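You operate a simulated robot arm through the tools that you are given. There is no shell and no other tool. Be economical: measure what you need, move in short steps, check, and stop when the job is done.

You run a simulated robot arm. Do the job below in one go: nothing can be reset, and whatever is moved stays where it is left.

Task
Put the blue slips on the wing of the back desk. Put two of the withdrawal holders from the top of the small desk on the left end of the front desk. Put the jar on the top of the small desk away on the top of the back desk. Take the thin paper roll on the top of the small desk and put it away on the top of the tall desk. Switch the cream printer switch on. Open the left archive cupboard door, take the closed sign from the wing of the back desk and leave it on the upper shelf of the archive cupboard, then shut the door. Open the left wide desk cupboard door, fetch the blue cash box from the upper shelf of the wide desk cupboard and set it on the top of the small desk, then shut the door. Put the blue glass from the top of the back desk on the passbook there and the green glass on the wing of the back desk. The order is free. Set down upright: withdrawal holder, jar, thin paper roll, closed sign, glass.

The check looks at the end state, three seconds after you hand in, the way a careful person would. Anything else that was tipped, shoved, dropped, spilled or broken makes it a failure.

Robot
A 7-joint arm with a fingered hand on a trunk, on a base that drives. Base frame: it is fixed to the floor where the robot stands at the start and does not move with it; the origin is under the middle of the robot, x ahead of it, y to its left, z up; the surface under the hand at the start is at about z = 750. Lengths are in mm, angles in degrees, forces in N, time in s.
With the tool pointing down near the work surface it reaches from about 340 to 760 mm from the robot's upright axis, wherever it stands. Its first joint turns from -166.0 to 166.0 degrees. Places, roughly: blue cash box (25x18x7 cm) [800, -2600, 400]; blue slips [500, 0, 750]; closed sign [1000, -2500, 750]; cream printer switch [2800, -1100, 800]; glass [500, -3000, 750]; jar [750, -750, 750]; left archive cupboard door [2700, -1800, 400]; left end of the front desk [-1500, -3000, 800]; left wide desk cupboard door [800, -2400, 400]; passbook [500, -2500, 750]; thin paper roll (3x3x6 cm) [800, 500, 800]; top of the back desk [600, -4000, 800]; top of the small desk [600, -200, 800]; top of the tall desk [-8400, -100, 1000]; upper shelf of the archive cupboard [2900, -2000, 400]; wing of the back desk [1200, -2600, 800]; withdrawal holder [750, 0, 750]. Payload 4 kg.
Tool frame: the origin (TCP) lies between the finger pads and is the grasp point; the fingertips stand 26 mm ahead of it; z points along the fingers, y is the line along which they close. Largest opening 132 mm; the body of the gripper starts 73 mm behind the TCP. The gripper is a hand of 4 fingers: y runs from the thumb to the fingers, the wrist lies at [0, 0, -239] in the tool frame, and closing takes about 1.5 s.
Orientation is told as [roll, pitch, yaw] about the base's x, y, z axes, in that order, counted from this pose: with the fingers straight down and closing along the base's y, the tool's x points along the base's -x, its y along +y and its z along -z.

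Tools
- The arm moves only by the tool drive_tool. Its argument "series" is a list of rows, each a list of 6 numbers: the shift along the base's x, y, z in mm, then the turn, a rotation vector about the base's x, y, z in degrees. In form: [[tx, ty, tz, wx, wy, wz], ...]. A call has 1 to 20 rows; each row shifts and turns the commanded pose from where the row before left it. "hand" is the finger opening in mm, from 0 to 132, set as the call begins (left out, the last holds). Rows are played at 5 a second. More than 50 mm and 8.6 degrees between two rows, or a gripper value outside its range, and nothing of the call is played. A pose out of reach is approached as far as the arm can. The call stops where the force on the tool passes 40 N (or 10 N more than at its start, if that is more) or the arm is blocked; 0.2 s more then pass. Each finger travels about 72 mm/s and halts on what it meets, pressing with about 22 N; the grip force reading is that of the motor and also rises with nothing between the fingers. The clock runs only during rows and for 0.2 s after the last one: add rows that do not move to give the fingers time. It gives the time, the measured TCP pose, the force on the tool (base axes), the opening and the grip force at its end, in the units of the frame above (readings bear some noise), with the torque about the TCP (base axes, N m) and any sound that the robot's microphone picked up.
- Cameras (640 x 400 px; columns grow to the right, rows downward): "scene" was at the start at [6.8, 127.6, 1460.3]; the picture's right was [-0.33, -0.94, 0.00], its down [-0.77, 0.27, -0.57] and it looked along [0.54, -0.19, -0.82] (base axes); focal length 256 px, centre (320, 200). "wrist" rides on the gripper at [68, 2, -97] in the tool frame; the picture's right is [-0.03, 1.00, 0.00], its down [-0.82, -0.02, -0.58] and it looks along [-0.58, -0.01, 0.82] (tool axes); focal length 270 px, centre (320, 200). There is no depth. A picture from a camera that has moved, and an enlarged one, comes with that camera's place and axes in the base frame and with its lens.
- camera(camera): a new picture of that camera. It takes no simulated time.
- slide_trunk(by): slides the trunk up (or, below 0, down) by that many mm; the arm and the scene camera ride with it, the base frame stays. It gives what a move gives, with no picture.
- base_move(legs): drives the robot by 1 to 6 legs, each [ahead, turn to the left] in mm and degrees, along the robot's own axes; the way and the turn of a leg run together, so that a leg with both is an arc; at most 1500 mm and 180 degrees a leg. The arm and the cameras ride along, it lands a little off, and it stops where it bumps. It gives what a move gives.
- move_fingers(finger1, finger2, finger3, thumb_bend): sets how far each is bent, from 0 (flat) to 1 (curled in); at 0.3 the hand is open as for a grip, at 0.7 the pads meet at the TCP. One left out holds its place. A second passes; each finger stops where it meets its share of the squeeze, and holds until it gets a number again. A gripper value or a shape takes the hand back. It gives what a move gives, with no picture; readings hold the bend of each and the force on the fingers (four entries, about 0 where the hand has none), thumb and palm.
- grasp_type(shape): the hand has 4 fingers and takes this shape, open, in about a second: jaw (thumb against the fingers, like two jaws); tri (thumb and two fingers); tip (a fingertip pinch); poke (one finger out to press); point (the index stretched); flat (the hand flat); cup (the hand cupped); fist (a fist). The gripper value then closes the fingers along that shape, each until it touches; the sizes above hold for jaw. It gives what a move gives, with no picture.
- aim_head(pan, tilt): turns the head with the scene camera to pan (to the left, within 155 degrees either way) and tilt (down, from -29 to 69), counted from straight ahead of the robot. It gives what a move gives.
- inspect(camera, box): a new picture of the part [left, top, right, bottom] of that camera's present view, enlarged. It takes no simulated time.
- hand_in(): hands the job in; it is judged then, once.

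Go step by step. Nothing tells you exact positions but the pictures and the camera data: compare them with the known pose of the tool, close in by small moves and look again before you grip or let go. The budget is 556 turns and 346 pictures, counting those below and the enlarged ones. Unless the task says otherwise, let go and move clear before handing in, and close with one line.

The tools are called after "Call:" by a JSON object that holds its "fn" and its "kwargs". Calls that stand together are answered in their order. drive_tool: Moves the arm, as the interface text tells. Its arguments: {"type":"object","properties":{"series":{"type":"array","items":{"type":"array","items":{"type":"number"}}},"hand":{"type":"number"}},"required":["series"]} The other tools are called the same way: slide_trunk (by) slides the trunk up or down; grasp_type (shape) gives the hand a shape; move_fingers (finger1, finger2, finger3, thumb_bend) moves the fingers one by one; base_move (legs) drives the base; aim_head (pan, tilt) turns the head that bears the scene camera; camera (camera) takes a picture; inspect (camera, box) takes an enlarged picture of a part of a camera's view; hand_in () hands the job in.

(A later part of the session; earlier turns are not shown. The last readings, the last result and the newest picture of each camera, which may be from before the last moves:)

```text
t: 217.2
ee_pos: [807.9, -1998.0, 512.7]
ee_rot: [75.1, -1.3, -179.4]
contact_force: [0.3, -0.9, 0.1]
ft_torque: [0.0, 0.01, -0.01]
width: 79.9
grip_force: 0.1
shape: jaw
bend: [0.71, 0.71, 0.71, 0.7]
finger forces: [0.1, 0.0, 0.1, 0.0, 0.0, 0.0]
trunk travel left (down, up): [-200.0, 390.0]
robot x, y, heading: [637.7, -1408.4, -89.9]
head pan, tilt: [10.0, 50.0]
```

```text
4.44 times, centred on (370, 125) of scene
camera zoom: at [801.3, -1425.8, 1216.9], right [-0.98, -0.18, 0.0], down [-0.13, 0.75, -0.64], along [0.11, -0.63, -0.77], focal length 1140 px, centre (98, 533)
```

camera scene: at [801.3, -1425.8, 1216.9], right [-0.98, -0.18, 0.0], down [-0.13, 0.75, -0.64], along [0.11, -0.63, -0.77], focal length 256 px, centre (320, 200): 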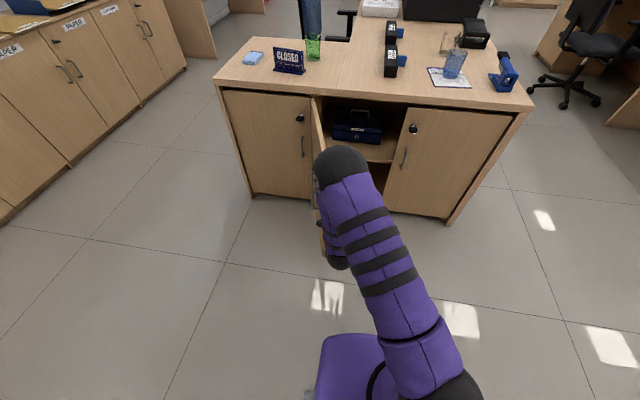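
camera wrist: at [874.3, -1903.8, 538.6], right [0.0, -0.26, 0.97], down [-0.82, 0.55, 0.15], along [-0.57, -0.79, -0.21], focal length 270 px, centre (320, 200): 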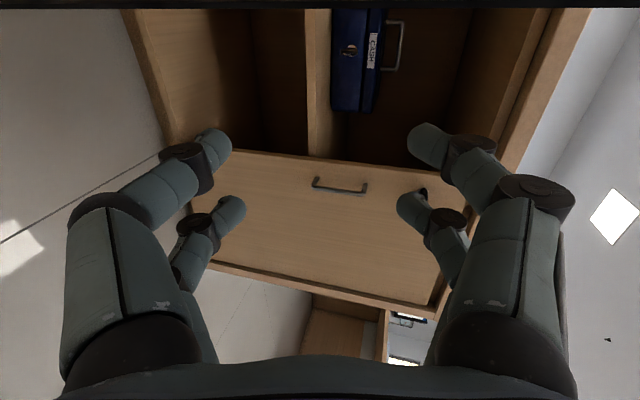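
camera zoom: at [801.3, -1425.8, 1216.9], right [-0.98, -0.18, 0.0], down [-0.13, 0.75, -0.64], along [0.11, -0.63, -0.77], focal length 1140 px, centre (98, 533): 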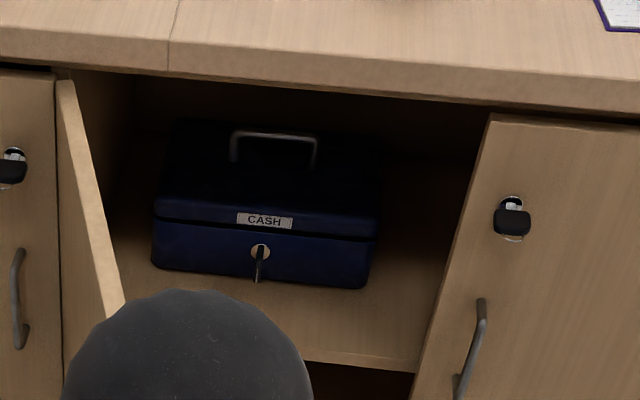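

Handle bar triangulated at about (812,-2569,534), lid ≈38 mm below. Pitch to 25° down, raise to z≈560, narrow the hand to 60, and roll the base forward part way.

Call:
{"fn": "drive_tool", "kwargs": {"series": [[2, 0, 24, 5, 0, 0], [2, 0, 24, 5, 0, 0], [0, 0, 0, 0, 0, 0]], "hand": 60}}

Call:
{"fn": "base_move", "kwargs": {"legs": [[380, 0]]}}

Call:
{"fn": "camera", "kwargs": {"camera": "wrist"}}

Call:
{"fn": "camera", "kwargs": {"camera": "scene"}}

```text
t: 217.9
ee_pos: [809.7, -2001.8, 564.4]
ee_rot: [65.1, -1.2, -179.1]
contact_force: [-0.3, -0.5, -0.2]
ft_torque: [0.01, -0.01, 0.03]
width: 59.9
grip_force: 0.0
shape: jaw
bend: [0.73, 0.73, 0.73, 0.7]
finger forces: [0.0, 0.1, 0.0, 0.0, 0.0, 0.1]
trunk travel left (down, up): [-200.0, 390.0]
robot x, y, heading: [637.4, -1410.3, -90.0]
head pan, tilt: [10.0, 50.0]
```

```text
t: 219.3
ee_pos: [809.3, -2107.2, 559.8]
ee_rot: [64.2, -1.5, -178.4]
contact_force: [-2.0, 5.9, 0.0]
ft_torque: [-0.25, -0.09, 0.56]
width: 60.2
grip_force: 0.1
shape: jaw
bend: [0.73, 0.73, 0.73, 0.7]
finger forces: [0.1, 0.0, 0.0, 0.0, 0.0, 0.0]
trunk travel left (down, up): [-200.0, 390.0]
robot x, y, heading: [638.0, -1526.1, -89.9]
head pan, tilt: [10.0, 50.0]
stopped in leg 1: the force on the tool passed its limit at 138 N (the readings are from after the stop); the commanded pose is now the measured one
```

```text
254 pictures are left
camera wrist: at [875.9, -2018.4, 601.6], right [0.01, -0.44, 0.9], down [-0.82, 0.51, 0.25], along [-0.57, -0.74, -0.35], focal length 270 px, centre (320, 200)
```

wrist: 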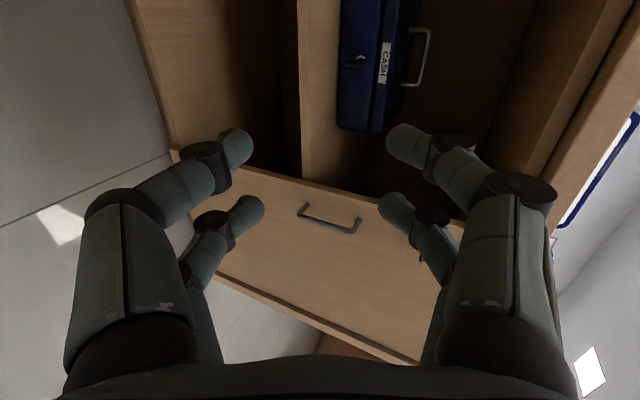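

```text
253 pictures are left
camera scene: at [801.8, -1539.4, 1216.3], right [-0.98, -0.18, 0.0], down [-0.14, 0.75, -0.64], along [0.11, -0.63, -0.77], focal length 256 px, centre (320, 200)
```

scene: 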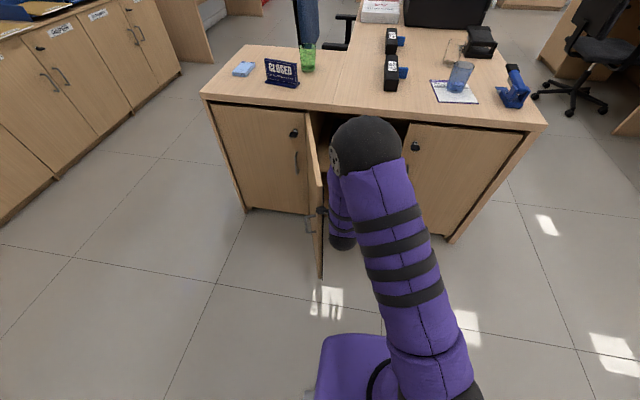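

The hand's side hit the end of the door, which stands only ~70° open. I back off 60 mm and push the door further open from inside with the fingers.

Call:
{"fn": "base_move", "kwargs": {"legs": [[-60, 0]]}}

Call:
{"fn": "drive_tool", "kwargs": {"series": [[40, 0, 0, 0, 0, 0], [30, 0, 0, 0, 0, 0], [20, 0, 0, 0, 0, 0], [20, 0, 0, 0, 0, 0], [20, 0, 0, 0, 0, 0], [20, 0, 0, 0, 0, 0], [0, 0, 0, 0, 0, 0]]}}

Call:
{"fn": "camera", "kwargs": {"camera": "scene"}}

```text
t: 220.3
ee_pos: [809.4, -2047.0, 560.0]
ee_rot: [64.2, -1.4, -178.5]
contact_force: [-0.8, 0.5, 0.5]
ft_torque: [-0.02, 0.0, -0.02]
width: 60.1
grip_force: 0.1
shape: jaw
bend: [0.73, 0.73, 0.73, 0.7]
finger forces: [0.0, 0.0, 0.0, 0.0, 0.1, 0.0]
trunk travel left (down, up): [-200.0, 390.0]
robot x, y, heading: [637.0, -1464.7, -89.9]
head pan, tilt: [10.0, 50.0]
```

```text
t: 221.9
ee_pos: [960.6, -2047.8, 559.8]
ee_rot: [64.3, -1.6, -178.5]
contact_force: [0.7, -1.2, 0.2]
ft_torque: [0.0, -0.01, -0.01]
width: 60.2
grip_force: 0.0
shape: jaw
bend: [0.73, 0.73, 0.73, 0.7]
finger forces: [0.1, 0.0, 0.0, 0.1, 0.0, 0.0]
trunk travel left (down, up): [-200.0, 390.0]
robot x, y, heading: [637.6, -1461.3, -89.9]
head pan, tilt: [10.0, 50.0]
```

```text
252 pictures are left
camera scene: at [801.7, -1479.5, 1216.9], right [-0.98, -0.18, 0.0], down [-0.14, 0.75, -0.64], along [0.11, -0.63, -0.77], focal length 256 px, centre (320, 200)
```

scene: 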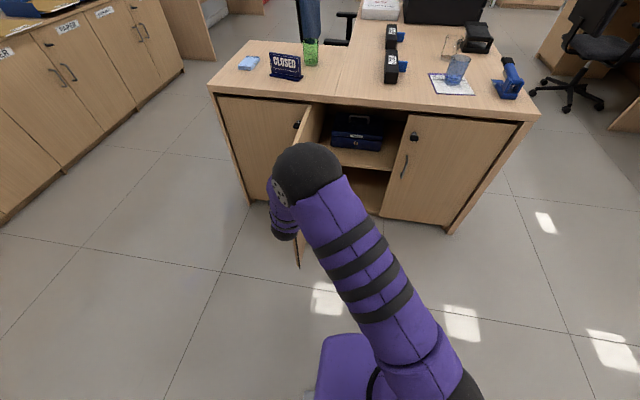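

Door is near 90°. Push a little more, then return the hand to x≈812.

Call:
{"fn": "drive_tool", "kwargs": {"series": [[20, 0, 0, 0, 0, 0], [20, 0, 0, 0, 0, 0], [20, 0, 0, 0, 0, 0], [0, 0, 0, 0, 0, 0], [-45, 0, 0, 0, 0, 0], [-45, 0, 0, 0, 0, 0], [-45, 0, 0, 0, 0, 0], [-45, 0, 0, 0, 0, 0], [-40, 0, 0, 0, 0, 0]]}}

Call:
{"fn": "camera", "kwargs": {"camera": "scene"}}

```text
t: 222.4
ee_pos: [974.7, -2049.5, 558.0]
ee_rot: [64.3, -1.6, 180.0]
contact_force: [-11.7, 6.7, 3.0]
ft_torque: [-0.37, -0.77, 0.28]
width: 60.3
grip_force: 0.1
shape: jaw
bend: [0.73, 0.73, 0.73, 0.7]
finger forces: [11.6, 0.0, 0.0, 0.0, 0.0, 0.1]
trunk travel left (down, up): [-200.0, 390.0]
robot x, y, heading: [638.1, -1463.1, -89.4]
head pan, tilt: [10.0, 50.0]
stopped in row 2: the force on the tool passed its limit at 55 N (the readings are from after the stop); the commanded pose is now the measured one
```

```text
251 pictures are left
camera scene: at [800.7, -1478.6, 1217.1], right [-0.98, -0.18, 0.0], down [-0.13, 0.75, -0.64], along [0.11, -0.63, -0.77], focal length 256 px, centre (320, 200)
```

scene: 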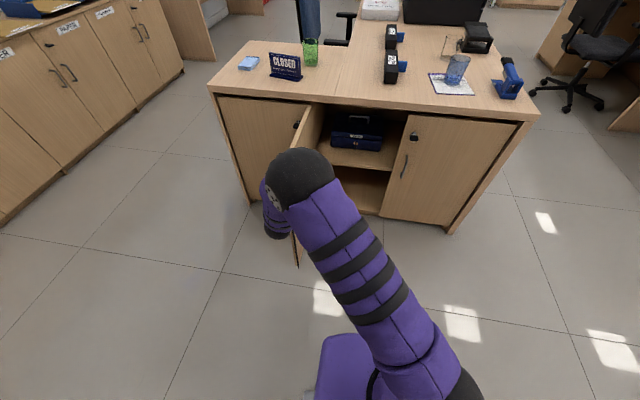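

That's the door's stop. Return the hand to x≈810 and advance in two stages.

Call:
{"fn": "drive_tool", "kwargs": {"series": [[-45, 0, 0, 0, 0, 0], [-45, 0, 0, 0, 0, 0], [-45, 0, 0, 0, 0, 0], [-30, 0, 0, 0, 0, 0]]}}

Call:
{"fn": "base_move", "kwargs": {"legs": [[220, 0]]}}

Call:
{"fn": "camera", "kwargs": {"camera": "scene"}}

Call:
{"fn": "camera", "kwargs": {"camera": "wrist"}}

```text
t: 223.4
ee_pos: [809.8, -2049.2, 558.1]
ee_rot: [64.1, -1.7, -179.8]
contact_force: [0.1, 0.5, -0.8]
ft_torque: [0.0, 0.04, -0.04]
width: 60.1
grip_force: 0.0
shape: jaw
bend: [0.73, 0.73, 0.73, 0.7]
finger forces: [0.0, 0.0, 0.0, 0.0, 0.0, 0.1]
trunk travel left (down, up): [-200.0, 390.0]
robot x, y, heading: [635.5, -1462.4, -89.9]
head pan, tilt: [10.0, 50.0]
```

```text
t: 225.1
ee_pos: [802.4, -2267.2, 557.2]
ee_rot: [64.1, -1.7, 179.5]
contact_force: [-0.6, 0.8, -0.7]
ft_torque: [0.0, -0.01, 0.0]
width: 60.2
grip_force: 0.0
shape: jaw
bend: [0.73, 0.73, 0.73, 0.7]
finger forces: [0.0, 0.1, 0.0, 0.0, 0.0, 0.0]
trunk travel left (down, up): [-200.0, 390.0]
robot x, y, heading: [636.1, -1680.7, -90.4]
head pan, tilt: [10.0, 50.0]
```

```text
250 pictures are left
camera scene: at [801.1, -1697.8, 1216.9], right [-0.99, -0.17, 0.0], down [-0.13, 0.76, -0.64], along [0.11, -0.63, -0.77], focal length 256 px, centre (320, 200)
```

scene: 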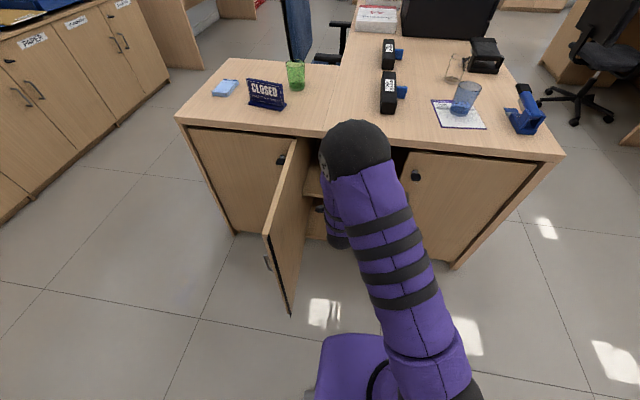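

```text
249 pictures are left
camera wrist: at [872.7, -2181.8, 600.4], right [0.0, -0.44, 0.9], down [-0.8, 0.53, 0.26], along [-0.59, -0.72, -0.35], focal length 270 px, centre (320, 200)
```

wrist: 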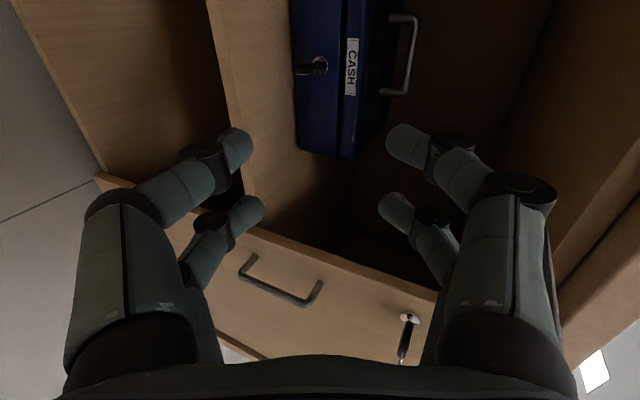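

The elbow is too far forward to go under the desktop; I'll lower the trunk, keep the hand's height, and extend the arm rather than the base.

Call:
{"fn": "slide_trunk", "kwargs": {"by": -180}}

Call:
{"fn": "drive_tool", "kwargs": {"series": [[0, 0, 45, 0, 0, 0], [0, 0, 45, 0, 0, 0], [0, 0, 45, 0, 0, 0], [0, 0, 45, 0, 0, 0]]}}

Call:
{"fn": "aim_head", "kwargs": {"pan": 0, "tilt": 35}}

Call:
{"fn": "camera", "kwargs": {"camera": "scene"}}

```text
t: 227.1
ee_pos: [803.1, -2268.9, 378.6]
ee_rot: [64.1, -1.7, 179.6]
contact_force: [0.3, -0.9, -0.1]
ft_torque: [-0.03, -0.01, 0.0]
width: 59.8
grip_force: 0.0
shape: jaw
bend: [0.73, 0.73, 0.73, 0.7]
finger forces: [0.1, 0.0, 0.0, 0.0, 0.1, 0.0]
trunk travel left (down, up): [-20.0, 570.0]
robot x, y, heading: [637.8, -1682.0, -90.1]
head pan, tilt: [10.0, 50.0]
```

```text
t: 228.1
ee_pos: [803.5, -2268.7, 558.4]
ee_rot: [64.1, -1.6, 179.6]
contact_force: [-0.5, 0.2, 0.3]
ft_torque: [0.0, 0.0, 0.01]
width: 59.8
grip_force: 0.0
shape: jaw
bend: [0.73, 0.73, 0.73, 0.7]
finger forces: [0.0, 0.0, 0.0, 0.0, 0.0, 0.1]
trunk travel left (down, up): [-20.0, 570.0]
robot x, y, heading: [639.1, -1680.0, -90.3]
head pan, tilt: [10.0, 50.0]
```

```text
t: 228.8
ee_pos: [803.6, -2268.6, 558.0]
ee_rot: [64.1, -1.7, 179.6]
contact_force: [-0.1, 0.5, -0.3]
ft_torque: [0.02, -0.02, 0.0]
width: 60.0
grip_force: 0.1
shape: jaw
bend: [0.73, 0.73, 0.73, 0.7]
finger forces: [0.1, 0.1, 0.1, 0.0, 0.1, 0.0]
trunk travel left (down, up): [-20.0, 570.0]
robot x, y, heading: [636.5, -1681.4, -90.2]
head pan, tilt: [0.0, 35.0]
```

```text
248 pictures are left
camera scene: at [787.7, -1709.9, 1058.5], right [-1.0, 0.01, 0.0], down [0.0, 0.57, -0.82], along [-0.01, -0.82, -0.57], focal length 256 px, centre (320, 200)
```

scene: 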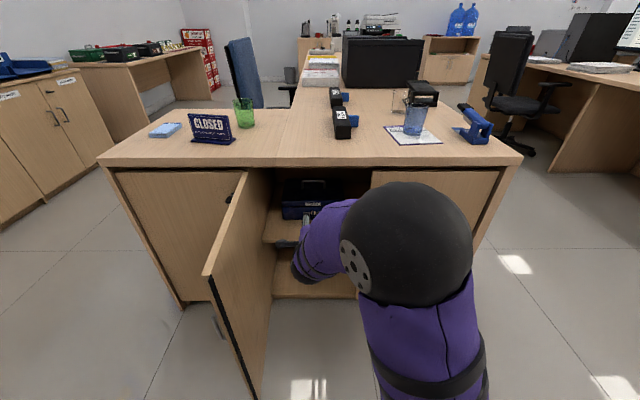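

Much better. Flatten the pitch slightly to ~19° and extend part way, then check.

Call:
{"fn": "drive_tool", "kwargs": {"series": [[2, -40, 0, -3, 0, 0], [2, -40, 0, -3, 0, 0], [2, -40, 0, 0, 0, 0], [2, -40, 0, 0, 0, 0], [0, -30, 0, 0, 0, 0]]}}

Call:
{"fn": "camera", "kwargs": {"camera": "scene"}}

Call:
{"fn": "camera", "kwargs": {"camera": "wrist"}}

```text
t: 230.0
ee_pos: [813.6, -2456.1, 558.7]
ee_rot: [70.1, -1.7, 179.4]
contact_force: [0.3, -0.7, -0.8]
ft_torque: [-0.01, 0.0, -0.01]
width: 60.2
grip_force: 0.1
shape: jaw
bend: [0.73, 0.73, 0.73, 0.7]
finger forces: [0.1, 0.0, 0.0, 0.0, 0.1, 0.0]
trunk travel left (down, up): [-20.0, 570.0]
robot x, y, heading: [634.4, -1680.4, -90.4]
head pan, tilt: [0.0, 35.0]
```

```text
247 pictures are left
camera scene: at [787.6, -1709.8, 1058.6], right [-1.0, 0.01, 0.0], down [0.0, 0.57, -0.82], along [-0.01, -0.82, -0.57], focal length 256 px, centre (320, 200)
```

scene: 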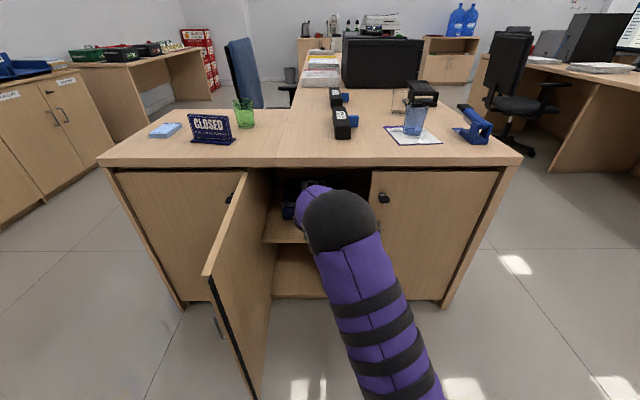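

```text
246 pictures are left
camera wrist: at [882.8, -2367.2, 591.2], right [0.0, -0.34, 0.94], down [-0.81, 0.56, 0.2], along [-0.59, -0.76, -0.28], focal length 270 px, centre (320, 200)
```

wrist: 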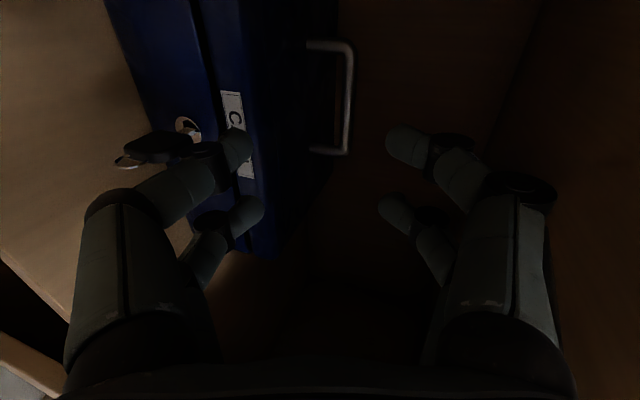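

By parallax between two wrist views the bar is at about (808,-2616,530). Extend the arm further at z≈545 and re-check.

Call:
{"fn": "drive_tool", "kwargs": {"series": [[-3, -30, -5, 0, 0, 0], [-2, -30, -5, 0, 0, 0], [0, -25, -3, 0, 0, 0]]}}

Call:
{"fn": "camera", "kwargs": {"camera": "scene"}}

Call:
{"fn": "camera", "kwargs": {"camera": "wrist"}}

```text
t: 230.8
ee_pos: [806.0, -2542.5, 546.7]
ee_rot: [70.3, -1.6, 179.4]
contact_force: [-1.1, 3.0, 9.0]
ft_torque: [0.25, 0.12, -0.04]
width: 57.9
grip_force: 0.0
shape: jaw
bend: [0.73, 0.73, 0.74, 0.7]
finger forces: [0.0, 0.1, 7.8, 0.0, 0.5, 0.0]
trunk travel left (down, up): [-20.0, 570.0]
robot x, y, heading: [635.6, -1678.4, -90.3]
head pan, tilt: [0.0, 35.0]
```

```text
245 pictures are left
camera scene: at [787.5, -1709.2, 1058.8], right [-1.0, 0.01, 0.0], down [0.0, 0.57, -0.82], along [-0.01, -0.82, -0.57], focal length 256 px, centre (320, 200)
```

scene: 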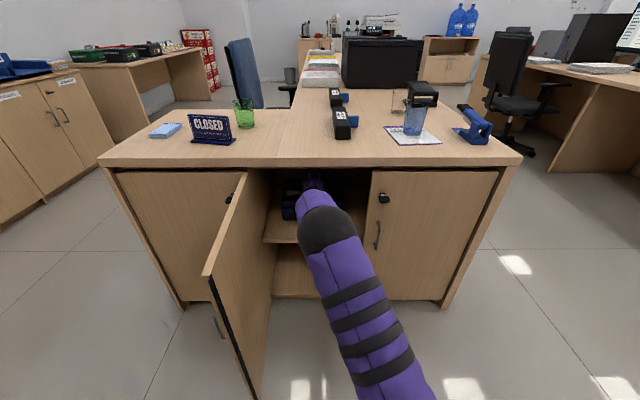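

```text
244 pictures are left
camera wrist: at [874.4, -2452.0, 579.8], right [0.0, -0.34, 0.94], down [-0.8, 0.56, 0.2], along [-0.59, -0.76, -0.27], focal length 270 px, centre (320, 200)
```

wrist: 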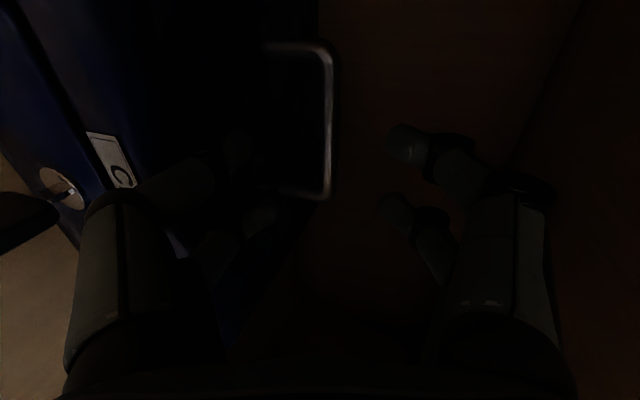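

A lower fingertip brushes the lid; the bar is at about (809,-2628,525). Rise 10 mm and narrow the opening to 42 before advancing.

Call:
{"fn": "drive_tool", "kwargs": {"series": [[0, 5, 10, 0, 0, 0], [0, 0, 0, 0, 0, 0], [0, 0, 0, 0, 0, 0]], "hand": 42}}

Call:
{"fn": "drive_tool", "kwargs": {"series": [[3, -15, 0, 0, 0, 0], [0, -20, -3, 0, 0, 0], [0, -15, -3, 0, 0, 0], [0, 0, 0, 0, 0, 0]]}}

Call:
{"fn": "camera", "kwargs": {"camera": "wrist"}}

```text
t: 231.6
ee_pos: [806.2, -2536.3, 554.9]
ee_rot: [70.2, -1.7, 179.4]
contact_force: [0.8, -0.2, -0.7]
ft_torque: [0.0, -0.01, -0.02]
width: 42.3
grip_force: 0.0
shape: jaw
bend: [0.73, 0.73, 0.74, 0.7]
finger forces: [0.0, 0.1, 0.1, 0.0, 0.0, 0.0]
trunk travel left (down, up): [-20.0, 570.0]
robot x, y, heading: [636.2, -1677.9, -90.3]
head pan, tilt: [0.0, 35.0]
```

```text
t: 232.6
ee_pos: [809.8, -2586.8, 548.6]
ee_rot: [70.1, -1.6, 179.4]
contact_force: [-0.6, 0.4, -0.4]
ft_torque: [-0.02, -0.02, 0.01]
width: 42.2
grip_force: 0.0
shape: jaw
bend: [0.73, 0.73, 0.74, 0.7]
finger forces: [0.1, 0.1, 0.0, 0.0, 0.0, 0.0]
trunk travel left (down, up): [-20.0, 570.0]
robot x, y, heading: [634.8, -1679.8, -90.3]
head pan, tilt: [0.0, 35.0]
```

```text
243 pictures are left
camera wrist: at [879.0, -2496.8, 582.4], right [0.0, -0.34, 0.94], down [-0.81, 0.56, 0.2], along [-0.59, -0.76, -0.28], focal length 270 px, centre (320, 200)
```

wrist: 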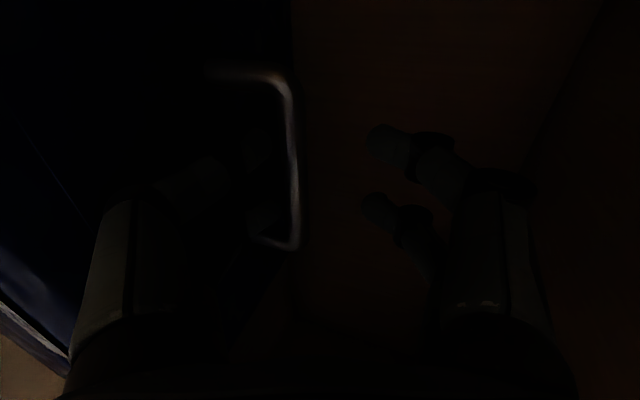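

Bar estimate (811,-2617,526) from several views. Advance the last 30 mm in small steps watching forces.

Call:
{"fn": "drive_tool", "kwargs": {"series": [[0, -10, -3, 0, 0, 0], [0, -10, -3, 0, 0, 0], [0, 0, 0, 0, 0, 0]]}}

Call:
{"fn": "inspect", "kwargs": {"camera": "wrist", "box": [160, 40, 480, 280]}}

```text
t: 233.4
ee_pos: [809.2, -2608.4, 545.7]
ee_rot: [70.3, -1.5, 179.4]
contact_force: [-0.2, 1.0, 5.4]
ft_torque: [0.27, -0.03, 0.05]
width: 41.3
grip_force: 0.1
shape: jaw
bend: [0.73, 0.73, 0.74, 0.7]
finger forces: [0.1, 0.0, 1.4, 0.0, 4.4, 0.0]
trunk travel left (down, up): [-20.0, 570.0]
robot x, y, heading: [634.4, -1680.3, -90.3]
head pan, tilt: [0.0, 35.0]
```

```text
1.67 times, centred on (320, 160) of wrist
camera zoom: at [878.6, -2517.6, 578.5], right [0.0, -0.34, 0.94], down [-0.81, 0.56, 0.2], along [-0.59, -0.76, -0.27], focal length 450 px, centre (320, 267)
```

zoom: 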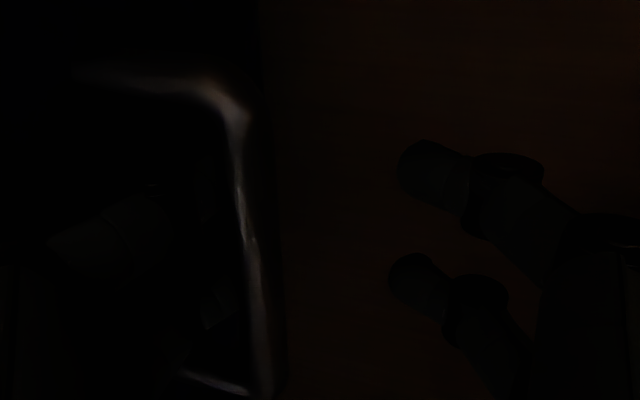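

The lower digits are under the bar, between the handle's legs. Advance 8 mm more and close.

Call:
{"fn": "drive_tool", "kwargs": {"series": [[0, -8, 1, 0, 0, 0], [0, 0, 0, 0, 0, 0]]}}

Call:
{"fn": "drive_tool", "kwargs": {"series": [[0, 0, 0, 0, 0, 0], [0, 0, 0, 0, 0, 0], [0, 0, 0, 0, 0, 0], [0, 0, 0, 0, 0, 0], [0, 0, 0, 0, 0, 0], [0, 0, 0, 0, 0, 0]], "hand": 0}}

Call:
{"fn": "inspect", "kwargs": {"camera": "wrist", "box": [160, 40, 480, 280]}}

```text
t: 234.0
ee_pos: [808.3, -2615.4, 546.2]
ee_rot: [70.2, -1.5, 179.4]
contact_force: [0.9, 2.1, 4.7]
ft_torque: [0.29, -0.07, 0.01]
width: 41.1
grip_force: 0.0
shape: jaw
bend: [0.73, 0.73, 0.74, 0.7]
finger forces: [0.1, 0.0, 1.4, 0.1, 3.9, 0.0]
trunk travel left (down, up): [-20.0, 570.0]
robot x, y, heading: [639.3, -1678.2, -90.4]
head pan, tilt: [0.0, 35.0]
```

```text
t: 235.4
ee_pos: [808.5, -2615.6, 545.9]
ee_rot: [70.2, -1.6, 179.4]
contact_force: [-0.3, 0.4, 0.2]
ft_torque: [0.0, -0.03, -0.01]
width: 12.1
grip_force: 21.7
shape: jaw
bend: [0.66, 0.65, 0.75, 0.71]
finger forces: [0.0, 0.1, 0.0, 0.0, 0.1, 0.1]
trunk travel left (down, up): [-20.0, 570.0]
robot x, y, heading: [635.0, -1681.0, -90.3]
head pan, tilt: [0.0, 35.0]
```

```text
1.67 times, centred on (320, 160) of wrist
camera zoom: at [878.5, -2525.9, 577.9], right [0.0, -0.34, 0.94], down [-0.81, 0.56, 0.2], along [-0.59, -0.76, -0.27], focal length 450 px, centre (320, 267)
```

zoom: 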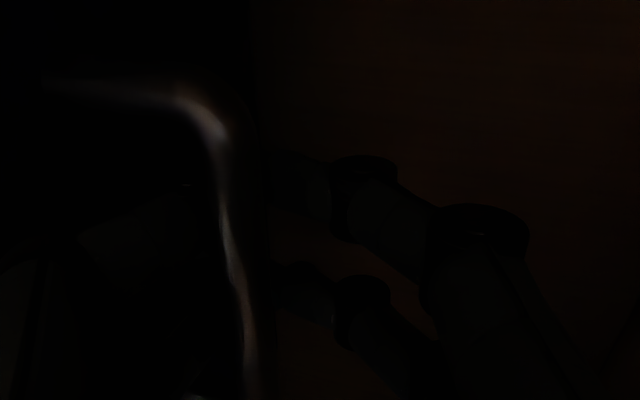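

Call:
{"fn": "drive_tool", "kwargs": {"series": [[0, 0, 4, 0, 0, 0], [0, 0, 4, 0, 0, 0], [0, 0, 0, 0, 0, 0]]}}

Call:
{"fn": "inspect", "kwargs": {"camera": "wrist", "box": [160, 40, 480, 280]}}

```text
t: 236.2
ee_pos: [808.6, -2615.6, 551.0]
ee_rot: [70.1, -1.6, 179.3]
contact_force: [0.9, -5.2, -6.9]
ft_torque: [-0.22, 0.14, -0.09]
width: 12.1
grip_force: 22.2
shape: jaw
bend: [0.66, 0.65, 0.75, 0.72]
finger forces: [0.1, 0.1, 0.1, 0.0, 8.2, 0.0]
trunk travel left (down, up): [-20.0, 570.0]
robot x, y, heading: [639.6, -1679.0, -90.6]
head pan, tilt: [0.0, 35.0]
```

```text
1.67 times, centred on (320, 160) of wrist
camera zoom: at [878.5, -2527.0, 584.6], right [0.0, -0.34, 0.94], down [-0.8, 0.56, 0.2], along [-0.59, -0.76, -0.28], focal length 450 px, centre (320, 267)
```

zoom: 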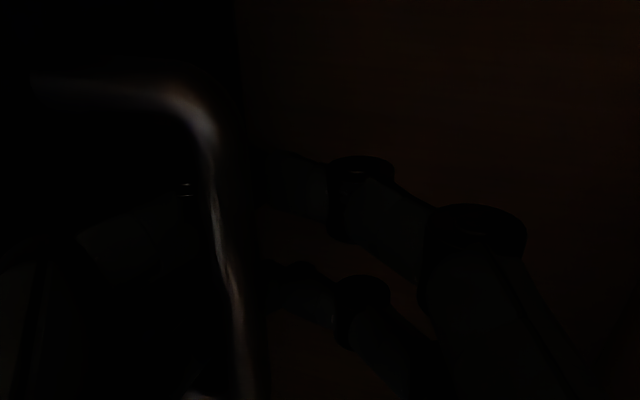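

The load comes on. Lift a little more.

Call:
{"fn": "drive_tool", "kwargs": {"series": [[0, 0, 4, 0, 0, 0], [0, 0, 4, 0, 0, 0], [0, 0, 4, 0, 0, 0], [0, 0, 0, 0, 0, 0]]}}

Call:
{"fn": "inspect", "kwargs": {"camera": "scene", "box": [260, 160, 400, 260]}}

Call:
{"fn": "inspect", "kwargs": {"camera": "wrist", "box": [0, 0, 400, 300]}}

```text
t: 237.2
ee_pos: [809.0, -2616.9, 561.9]
ee_rot: [69.9, -1.7, 179.4]
contact_force: [-0.6, 0.6, -15.7]
ft_torque: [-0.28, 0.12, -0.01]
width: 13.2
grip_force: 21.4
shape: jaw
bend: [0.66, 0.65, 0.75, 0.73]
finger forces: [0.0, 0.0, 3.8, 0.1, 11.8, 0.0]
trunk travel left (down, up): [-20.0, 570.0]
robot x, y, heading: [634.0, -1680.5, -90.5]
head pan, tilt: [0.0, 35.0]
```

```text
4.00 times, centred on (330, 210) of scene
camera zoom: at [787.9, -1711.3, 1058.4], right [-1.0, 0.01, 0.0], down [0.0, 0.57, -0.82], along [-0.01, -0.82, -0.57], focal length 1026 px, centre (280, 160)
```

zoom: 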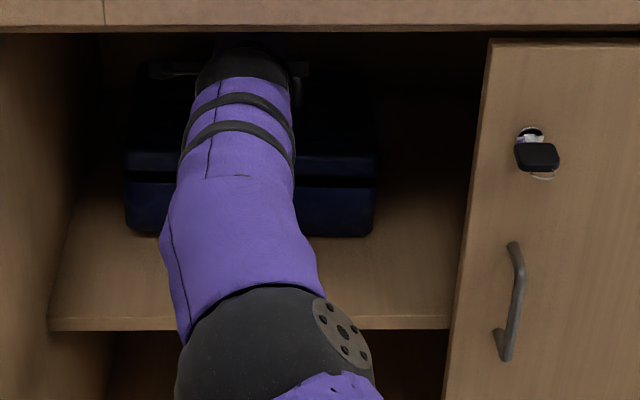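

```text
1.33 times, centred on (200, 150) of wrist
camera zoom: at [878.0, -2526.9, 594.9], right [0.0, -0.34, 0.94], down [-0.8, 0.56, 0.2], along [-0.59, -0.76, -0.28], focal length 360 px, centre (480, 267)
```

zoom: 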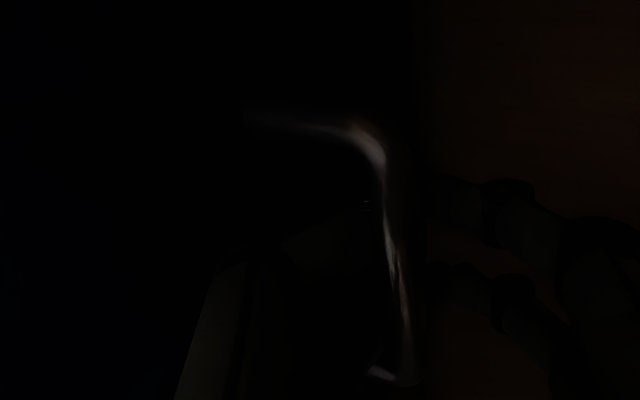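

Call:
{"fn": "drive_tool", "kwargs": {"series": [[0, 0, 5, 0, 0, 0], [0, 0, 5, 0, 0, 0], [0, 0, 0, 0, 0, 0]]}}

Call:
{"fn": "inspect", "kwargs": {"camera": "scene", "box": [260, 160, 400, 260]}}

```text
t: 238.0
ee_pos: [808.4, -2616.9, 573.3]
ee_rot: [70.0, -1.6, 179.5]
contact_force: [-0.1, -0.1, -16.3]
ft_torque: [-0.27, 0.11, -0.01]
width: 13.2
grip_force: 21.9
shape: jaw
bend: [0.66, 0.65, 0.75, 0.73]
finger forces: [0.1, 0.0, 4.9, 0.0, 10.8, 0.0]
trunk travel left (down, up): [-20.0, 570.0]
robot x, y, heading: [636.6, -1677.0, -90.6]
head pan, tilt: [0.0, 35.0]
```

```text
4.00 times, centred on (330, 210) of scene
camera zoom: at [787.9, -1711.4, 1058.4], right [-1.0, 0.01, 0.0], down [0.0, 0.57, -0.82], along [-0.01, -0.82, -0.57], focal length 1026 px, centre (280, 160)
```

zoom: 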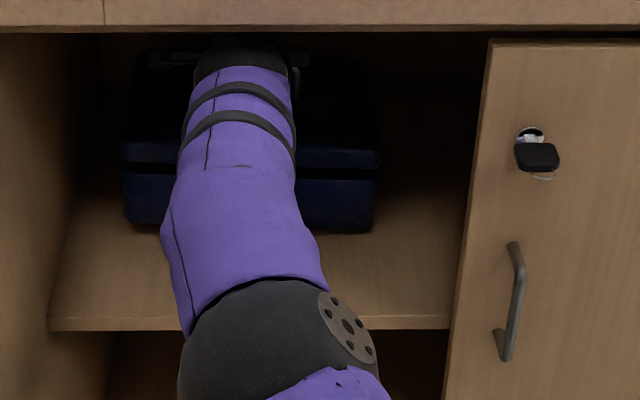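

It hangs freely (16 N). Lower slightly for headroom and draw it out with the arm.

Call:
{"fn": "drive_tool", "kwargs": {"series": [[0, 10, -6, 0, 0, 0], [0, 20, 0, 0, 0, 0], [0, 25, 0, 0, 0, 0], [0, 25, 0, 0, 0, 0], [0, 25, 0, 0, 0, 0], [0, 25, 0, 0, 0, 0]]}}

Call:
{"fn": "inspect", "kwargs": {"camera": "scene", "box": [240, 140, 420, 280]}}

```text
t: 239.4
ee_pos: [809.5, -2484.2, 567.3]
ee_rot: [70.0, -1.6, 179.3]
contact_force: [0.6, -0.3, -16.4]
ft_torque: [-0.23, 0.01, -0.04]
width: 13.2
grip_force: 21.8
shape: jaw
bend: [0.66, 0.65, 0.74, 0.73]
finger forces: [0.1, 0.0, 5.9, 0.0, 9.5, 0.0]
trunk travel left (down, up): [-20.0, 570.0]
robot x, y, heading: [638.2, -1680.8, -90.5]
head pan, tilt: [0.0, 35.0]
```

```text
2.86 times, centred on (330, 210) of scene
camera zoom: at [787.9, -1711.2, 1058.4], right [-1.0, 0.01, 0.0], down [0.0, 0.57, -0.82], along [-0.01, -0.82, -0.57], focal length 732 px, centre (291, 171)
```

zoom: 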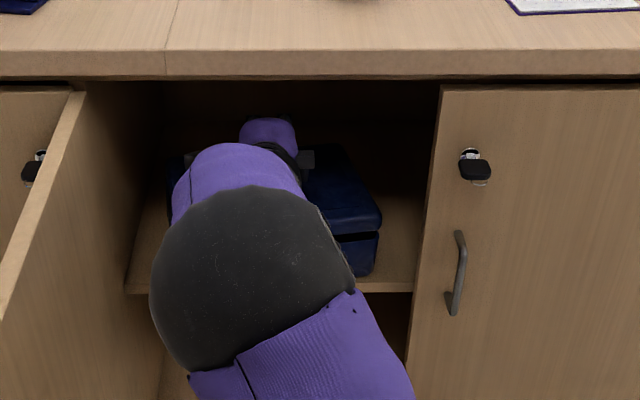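

Coming out well. Continue.

Call:
{"fn": "drive_tool", "kwargs": {"series": [[0, 25, 0, 0, 0, 0], [0, 25, 0, 0, 0, 0], [0, 25, 0, 0, 0, 0], [0, 25, 0, 0, 0, 0], [0, 25, 0, 0, 0, 0], [0, 25, 0, 0, 0, 0], [0, 25, 0, 0, 0, 0], [0, 25, 0, 0, 0, 0]]}}

Call:
{"fn": "camera", "kwargs": {"camera": "scene"}}

Call:
{"fn": "camera", "kwargs": {"camera": "wrist"}}

```text
t: 241.2
ee_pos: [810.4, -2286.5, 567.2]
ee_rot: [70.0, -1.6, 179.4]
contact_force: [0.5, 1.2, -16.8]
ft_torque: [-0.3, 0.06, 0.03]
width: 13.4
grip_force: 22.0
shape: jaw
bend: [0.66, 0.65, 0.74, 0.73]
finger forces: [0.0, 0.0, 4.7, 0.0, 10.3, 0.1]
trunk travel left (down, up): [-20.0, 570.0]
robot x, y, heading: [632.8, -1679.8, -90.4]
head pan, tilt: [0.0, 35.0]
```

```text
235 pictures are left
camera scene: at [788.0, -1710.9, 1058.5], right [-1.0, 0.01, 0.0], down [0.0, 0.57, -0.82], along [-0.01, -0.82, -0.57], focal length 256 px, centre (320, 200)
```

scene: 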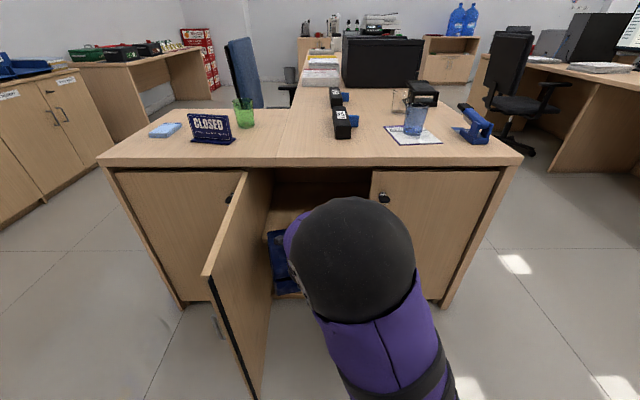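

```text
234 pictures are left
camera wrist: at [879.3, -2195.4, 601.0], right [0.0, -0.34, 0.94], down [-0.81, 0.56, 0.2], along [-0.59, -0.76, -0.28], focal length 270 px, centre (320, 200)
```

wrist: 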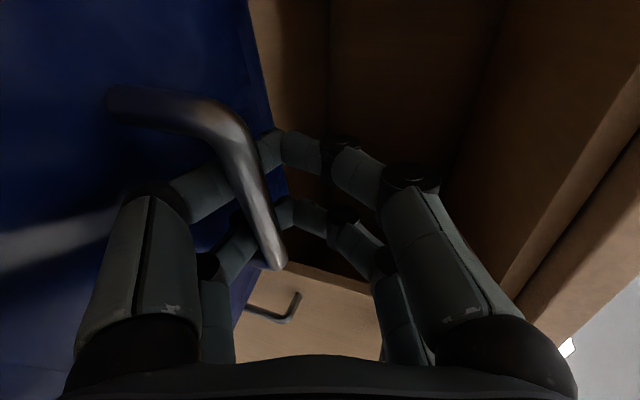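

The bar rests hooked on the lower digits. Pull 60 more, then back the base away.

Call:
{"fn": "drive_tool", "kwargs": {"series": [[0, 25, 0, 0, 0, 0], [0, 25, 0, 0, 0, 0], [0, 15, 0, 0, 0, 0], [0, 0, 0, 0, 0, 0]]}}

Call:
{"fn": "base_move", "kwargs": {"legs": [[-300, 0]]}}

Call:
{"fn": "camera", "kwargs": {"camera": "scene"}}

Call:
{"fn": "camera", "kwargs": {"camera": "wrist"}}

```text
t: 242.2
ee_pos: [810.3, -2221.2, 565.4]
ee_rot: [70.1, -1.7, 179.4]
contact_force: [0.5, -0.4, -15.7]
ft_torque: [-0.33, 0.07, -0.03]
width: 13.2
grip_force: 21.7
shape: jaw
bend: [0.66, 0.65, 0.74, 0.73]
finger forces: [0.0, 0.1, 4.9, 0.1, 10.7, 0.1]
trunk travel left (down, up): [-20.0, 570.0]
robot x, y, heading: [630.3, -1679.5, -90.5]
head pan, tilt: [0.0, 35.0]
```

```text
t: 244.3
ee_pos: [810.5, -1916.6, 566.4]
ee_rot: [70.0, -1.8, 179.4]
contact_force: [-0.6, 0.3, -16.3]
ft_torque: [-0.32, 0.04, -0.04]
width: 13.4
grip_force: 21.8
shape: jaw
bend: [0.66, 0.65, 0.74, 0.73]
finger forces: [0.1, 0.0, 5.1, 0.0, 10.0, 0.0]
trunk travel left (down, up): [-20.0, 570.0]
robot x, y, heading: [637.3, -1370.9, -90.5]
head pan, tilt: [0.0, 35.0]
```

```text
233 pictures are left
camera scene: at [790.2, -1403.8, 1058.5], right [-1.0, 0.01, 0.0], down [0.0, 0.57, -0.82], along [-0.01, -0.82, -0.57], focal length 256 px, centre (320, 200)
```

scene: 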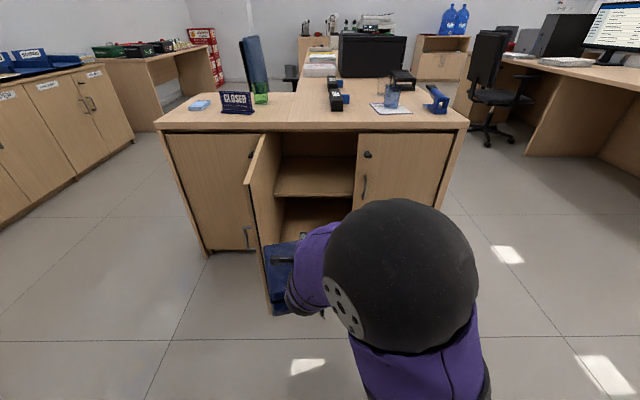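

```text
232 pictures are left
camera wrist: at [880.7, -1825.7, 599.0], right [0.0, -0.34, 0.94], down [-0.8, 0.56, 0.2], along [-0.6, -0.75, -0.28], focal length 270 px, centre (320, 200)
```

wrist: 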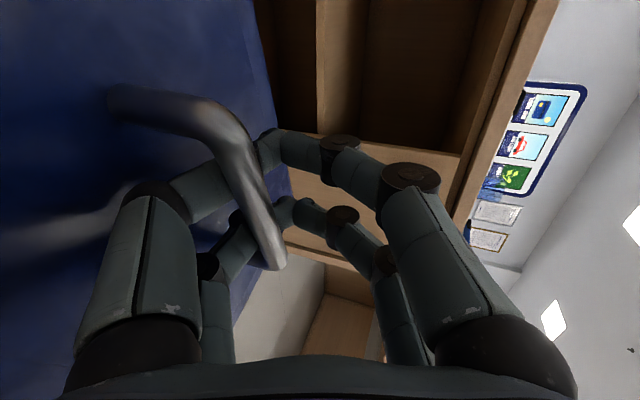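

The box is out. Raise the trunk so it clears the desk, then drive around to the far side of the small desk.

Call:
{"fn": "slide_trunk", "kwargs": {"by": 460}}

Call:
{"fn": "base_move", "kwargs": {"legs": [[0, 90], [650, 0], [0, 90]]}}

Call:
{"fn": "aim_head", "kwargs": {"pan": 30, "tilt": 30}}

Call:
{"fn": "camera", "kwargs": {"camera": "scene"}}

```text
refused: 460 is not a number from -400 to 400
```

```text
t: 256.3
ee_pos: [1136.1, -851.9, 565.9]
ee_rot: [69.9, -1.6, -2.3]
contact_force: [0.0, 0.1, -17.0]
ft_torque: [0.35, -0.06, 0.0]
width: 13.5
grip_force: 22.4
shape: jaw
bend: [0.67, 0.68, 0.74, 0.72]
finger forces: [0.1, 0.1, 7.0, 0.1, 8.8, 0.0]
trunk travel left (down, up): [-20.0, 570.0]
robot x, y, heading: [1292.8, -1399.6, 88.1]
head pan, tilt: [0.0, 35.0]
```

```text
t: 257.3
ee_pos: [1137.7, -852.0, 565.2]
ee_rot: [70.0, -1.8, -2.3]
contact_force: [0.7, -0.3, -16.8]
ft_torque: [0.39, -0.02, -0.01]
width: 13.8
grip_force: 22.2
shape: jaw
bend: [0.67, 0.68, 0.74, 0.72]
finger forces: [0.0, 0.0, 6.7, 0.1, 9.1, 0.0]
trunk travel left (down, up): [-20.0, 570.0]
robot x, y, heading: [1291.6, -1399.0, 87.8]
head pan, tilt: [30.0, 30.0]
```

```text
231 pictures are left
camera scene: at [1094.3, -1374.6, 1066.3], right [0.88, 0.47, 0.0], down [0.23, -0.44, -0.87], along [-0.41, 0.76, -0.5], focal length 256 px, centre (320, 200)
```

scene: 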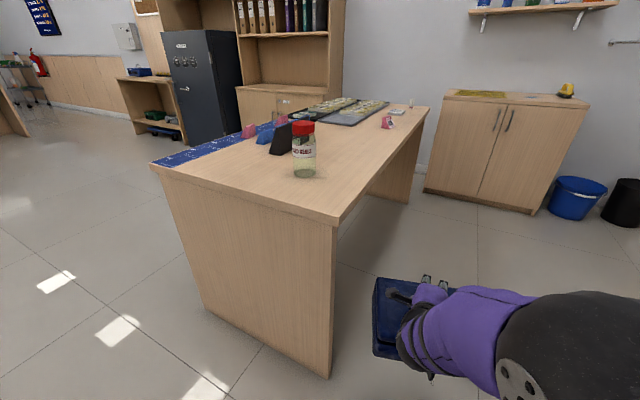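

The trunk step was over its limit, but nothing was touched. Raise it now in two steps and continue.

Call:
{"fn": "slide_trunk", "kwargs": {"by": 400}}

Call:
{"fn": "slide_trunk", "kwargs": {"by": 70}}

Call:
{"fn": "base_move", "kwargs": {"legs": [[0, 2], [1150, 0]]}}

Call:
{"fn": "aim_head", "kwargs": {"pan": 60, "tilt": 40}}

Call:
{"fn": "camera", "kwargs": {"camera": "scene"}}

```text
t: 261.1
ee_pos: [1137.8, -851.7, 964.8]
ee_rot: [69.9, -1.7, -2.2]
contact_force: [0.2, 0.1, -16.0]
ft_torque: [0.37, -0.05, 0.01]
width: 13.8
grip_force: 21.8
shape: jaw
bend: [0.67, 0.68, 0.74, 0.72]
finger forces: [0.1, 0.1, 6.7, 0.0, 9.1, 0.1]
trunk travel left (down, up): [-420.0, 170.0]
robot x, y, heading: [1291.5, -1404.4, 87.9]
head pan, tilt: [30.0, 30.0]
```

```text
t: 262.2
ee_pos: [1136.8, -851.0, 1035.7]
ee_rot: [69.9, -1.7, -2.2]
contact_force: [0.1, -0.6, -16.6]
ft_torque: [0.37, -0.05, 0.0]
width: 14.0
grip_force: 22.3
shape: jaw
bend: [0.67, 0.68, 0.74, 0.72]
finger forces: [0.0, 0.0, 6.8, 0.1, 9.1, 0.0]
trunk travel left (down, up): [-490.0, 100.0]
robot x, y, heading: [1296.4, -1400.9, 88.0]
head pan, tilt: [30.0, 30.0]
```

```text
t: 268.4
ee_pos: [1116.2, 282.0, 1035.4]
ee_rot: [70.0, -1.8, -0.3]
contact_force: [1.0, -0.6, -15.8]
ft_torque: [0.4, -0.04, -0.02]
width: 13.6
grip_force: 21.3
shape: jaw
bend: [0.68, 0.68, 0.74, 0.72]
finger forces: [0.0, 0.1, 6.7, 0.0, 9.2, 0.1]
trunk travel left (down, up): [-490.0, 100.0]
robot x, y, heading: [1292.7, -263.8, 90.1]
head pan, tilt: [30.0, 30.0]
```

```text
t: 269.4
ee_pos: [1116.7, 281.7, 1035.6]
ee_rot: [69.9, -1.7, -0.1]
contact_force: [0.1, 0.2, -15.9]
ft_torque: [0.39, -0.02, -0.01]
width: 13.5
grip_force: 21.8
shape: jaw
bend: [0.68, 0.68, 0.74, 0.72]
finger forces: [0.0, 0.1, 7.0, 0.0, 8.9, 0.0]
trunk travel left (down, up): [-490.0, 100.0]
robot x, y, heading: [1293.6, -258.2, 90.0]
head pan, tilt: [60.0, 40.0]
```

```text
230 pictures are left
camera scene: at [1064.2, -278.4, 1521.0], right [0.5, 0.87, 0.0], down [0.56, -0.32, -0.77], along [-0.66, 0.38, -0.64], focal length 256 px, centre (320, 200)
```

scene: 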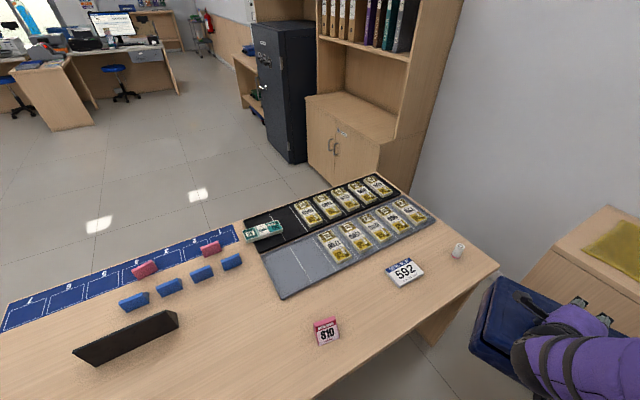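

Clear view: the third pink holder reads 810 at (823,-113), the till display back is at x≈570. Free area around (745,-425) for the box. Turn left 90° to bring the box over it.

Call:
{"fn": "base_move", "kwargs": {"legs": [[0, 90]]}}

Call:
{"fn": "aim_head", "kwargs": {"pan": 0, "tilt": 50}}

Call:
{"fn": "camera", "kwargs": {"camera": "scene"}}

Call:
{"fn": "camera", "kwargs": {"camera": "wrist"}}

```text
t: 274.0
ee_pos: [753.6, -445.6, 1034.7]
ee_rot: [69.9, -1.7, 90.7]
contact_force: [-0.3, -0.1, -15.1]
ft_torque: [-0.03, 0.36, 0.01]
width: 13.7
grip_force: 22.2
shape: jaw
bend: [0.68, 0.68, 0.74, 0.72]
finger forces: [0.0, 0.1, 8.0, 0.0, 7.9, 0.0]
trunk travel left (down, up): [-490.0, 100.0]
robot x, y, heading: [1291.6, -260.6, -179.1]
head pan, tilt: [60.0, 40.0]
```

```text
t: 275.3
ee_pos: [753.5, -446.5, 1034.9]
ee_rot: [69.9, -1.6, 90.7]
contact_force: [-0.5, 0.5, -17.1]
ft_torque: [0.02, 0.36, -0.05]
width: 13.6
grip_force: 22.0
shape: jaw
bend: [0.68, 0.68, 0.74, 0.72]
finger forces: [0.0, 0.0, 7.4, 0.1, 8.5, 0.0]
trunk travel left (down, up): [-490.0, 100.0]
robot x, y, heading: [1290.1, -262.4, -178.9]
head pan, tilt: [0.0, 50.0]
```

```text
229 pictures are left
camera scene: at [1275.3, -415.2, 1506.8], right [-0.02, 1.0, 0.0], down [0.77, 0.01, -0.64], along [-0.64, -0.01, -0.77], focal length 256 px, centre (320, 200)
```

scene: 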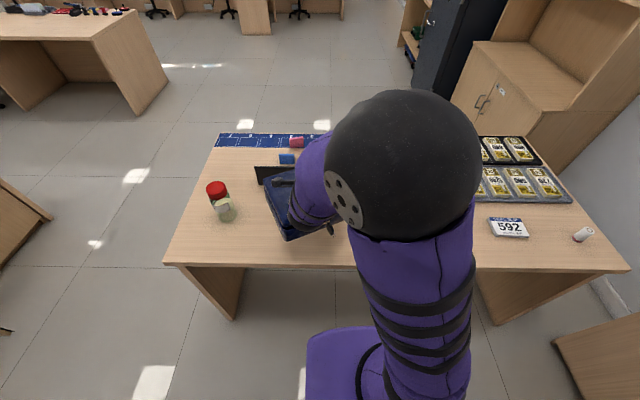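

```text
228 pictures are left
camera wrist: at [843.8, -513.1, 1068.2], right [-0.34, -0.01, 0.94], down [0.54, 0.82, 0.2], along [-0.77, 0.58, -0.28], focal length 270 px, centre (320, 200)
```

wrist: 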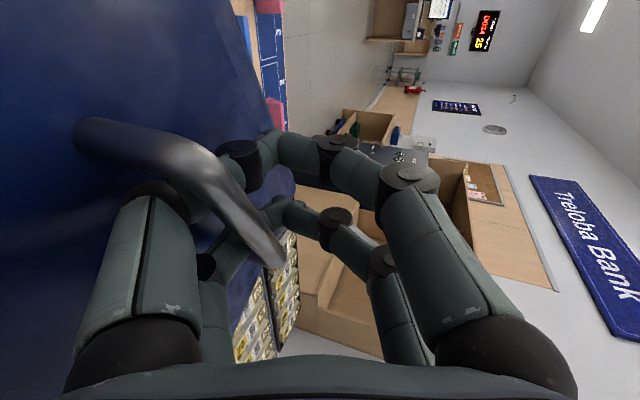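

Box is above the free area. Lower it.

Call:
{"fn": "drive_tool", "kwargs": {"series": [[0, 15, -40, 0, 0, 0], [0, 0, -45, 0, 0, 0], [0, 0, -35, 0, 0, 0], [0, 0, 0, 0, 0, 0]]}}

Call:
{"fn": "inspect", "kwargs": {"camera": "scene", "box": [160, 110, 400, 280]}}

```text
t: 276.3
ee_pos: [751.9, -434.1, 913.3]
ee_rot: [69.8, -1.7, 90.7]
contact_force: [1.8, -0.2, -15.3]
ft_torque: [0.08, 0.34, 0.04]
width: 13.8
grip_force: 21.7
shape: jaw
bend: [0.68, 0.68, 0.74, 0.72]
finger forces: [0.1, 0.0, 5.2, 0.1, 8.7, 0.0]
trunk travel left (down, up): [-490.0, 100.0]
robot x, y, heading: [1291.3, -259.1, -178.9]
head pan, tilt: [0.0, 50.0]
```

```text
2.35 times, centred on (280, 195) of scene
camera zoom: at [1275.2, -415.6, 1506.7], right [-0.02, 1.0, 0.0], down [0.77, 0.01, -0.64], along [-0.64, -0.01, -0.77], focal length 603 px, centre (414, 212)
```

zoom: 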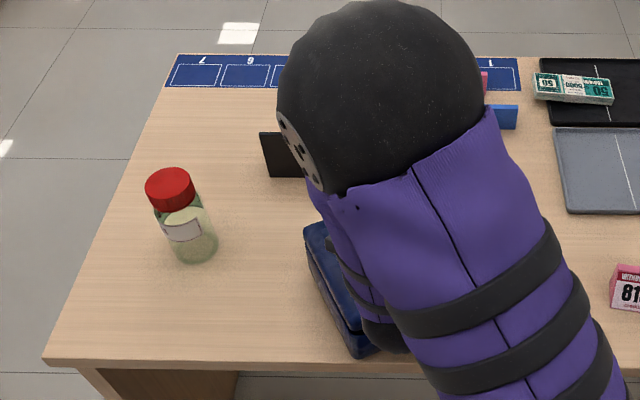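

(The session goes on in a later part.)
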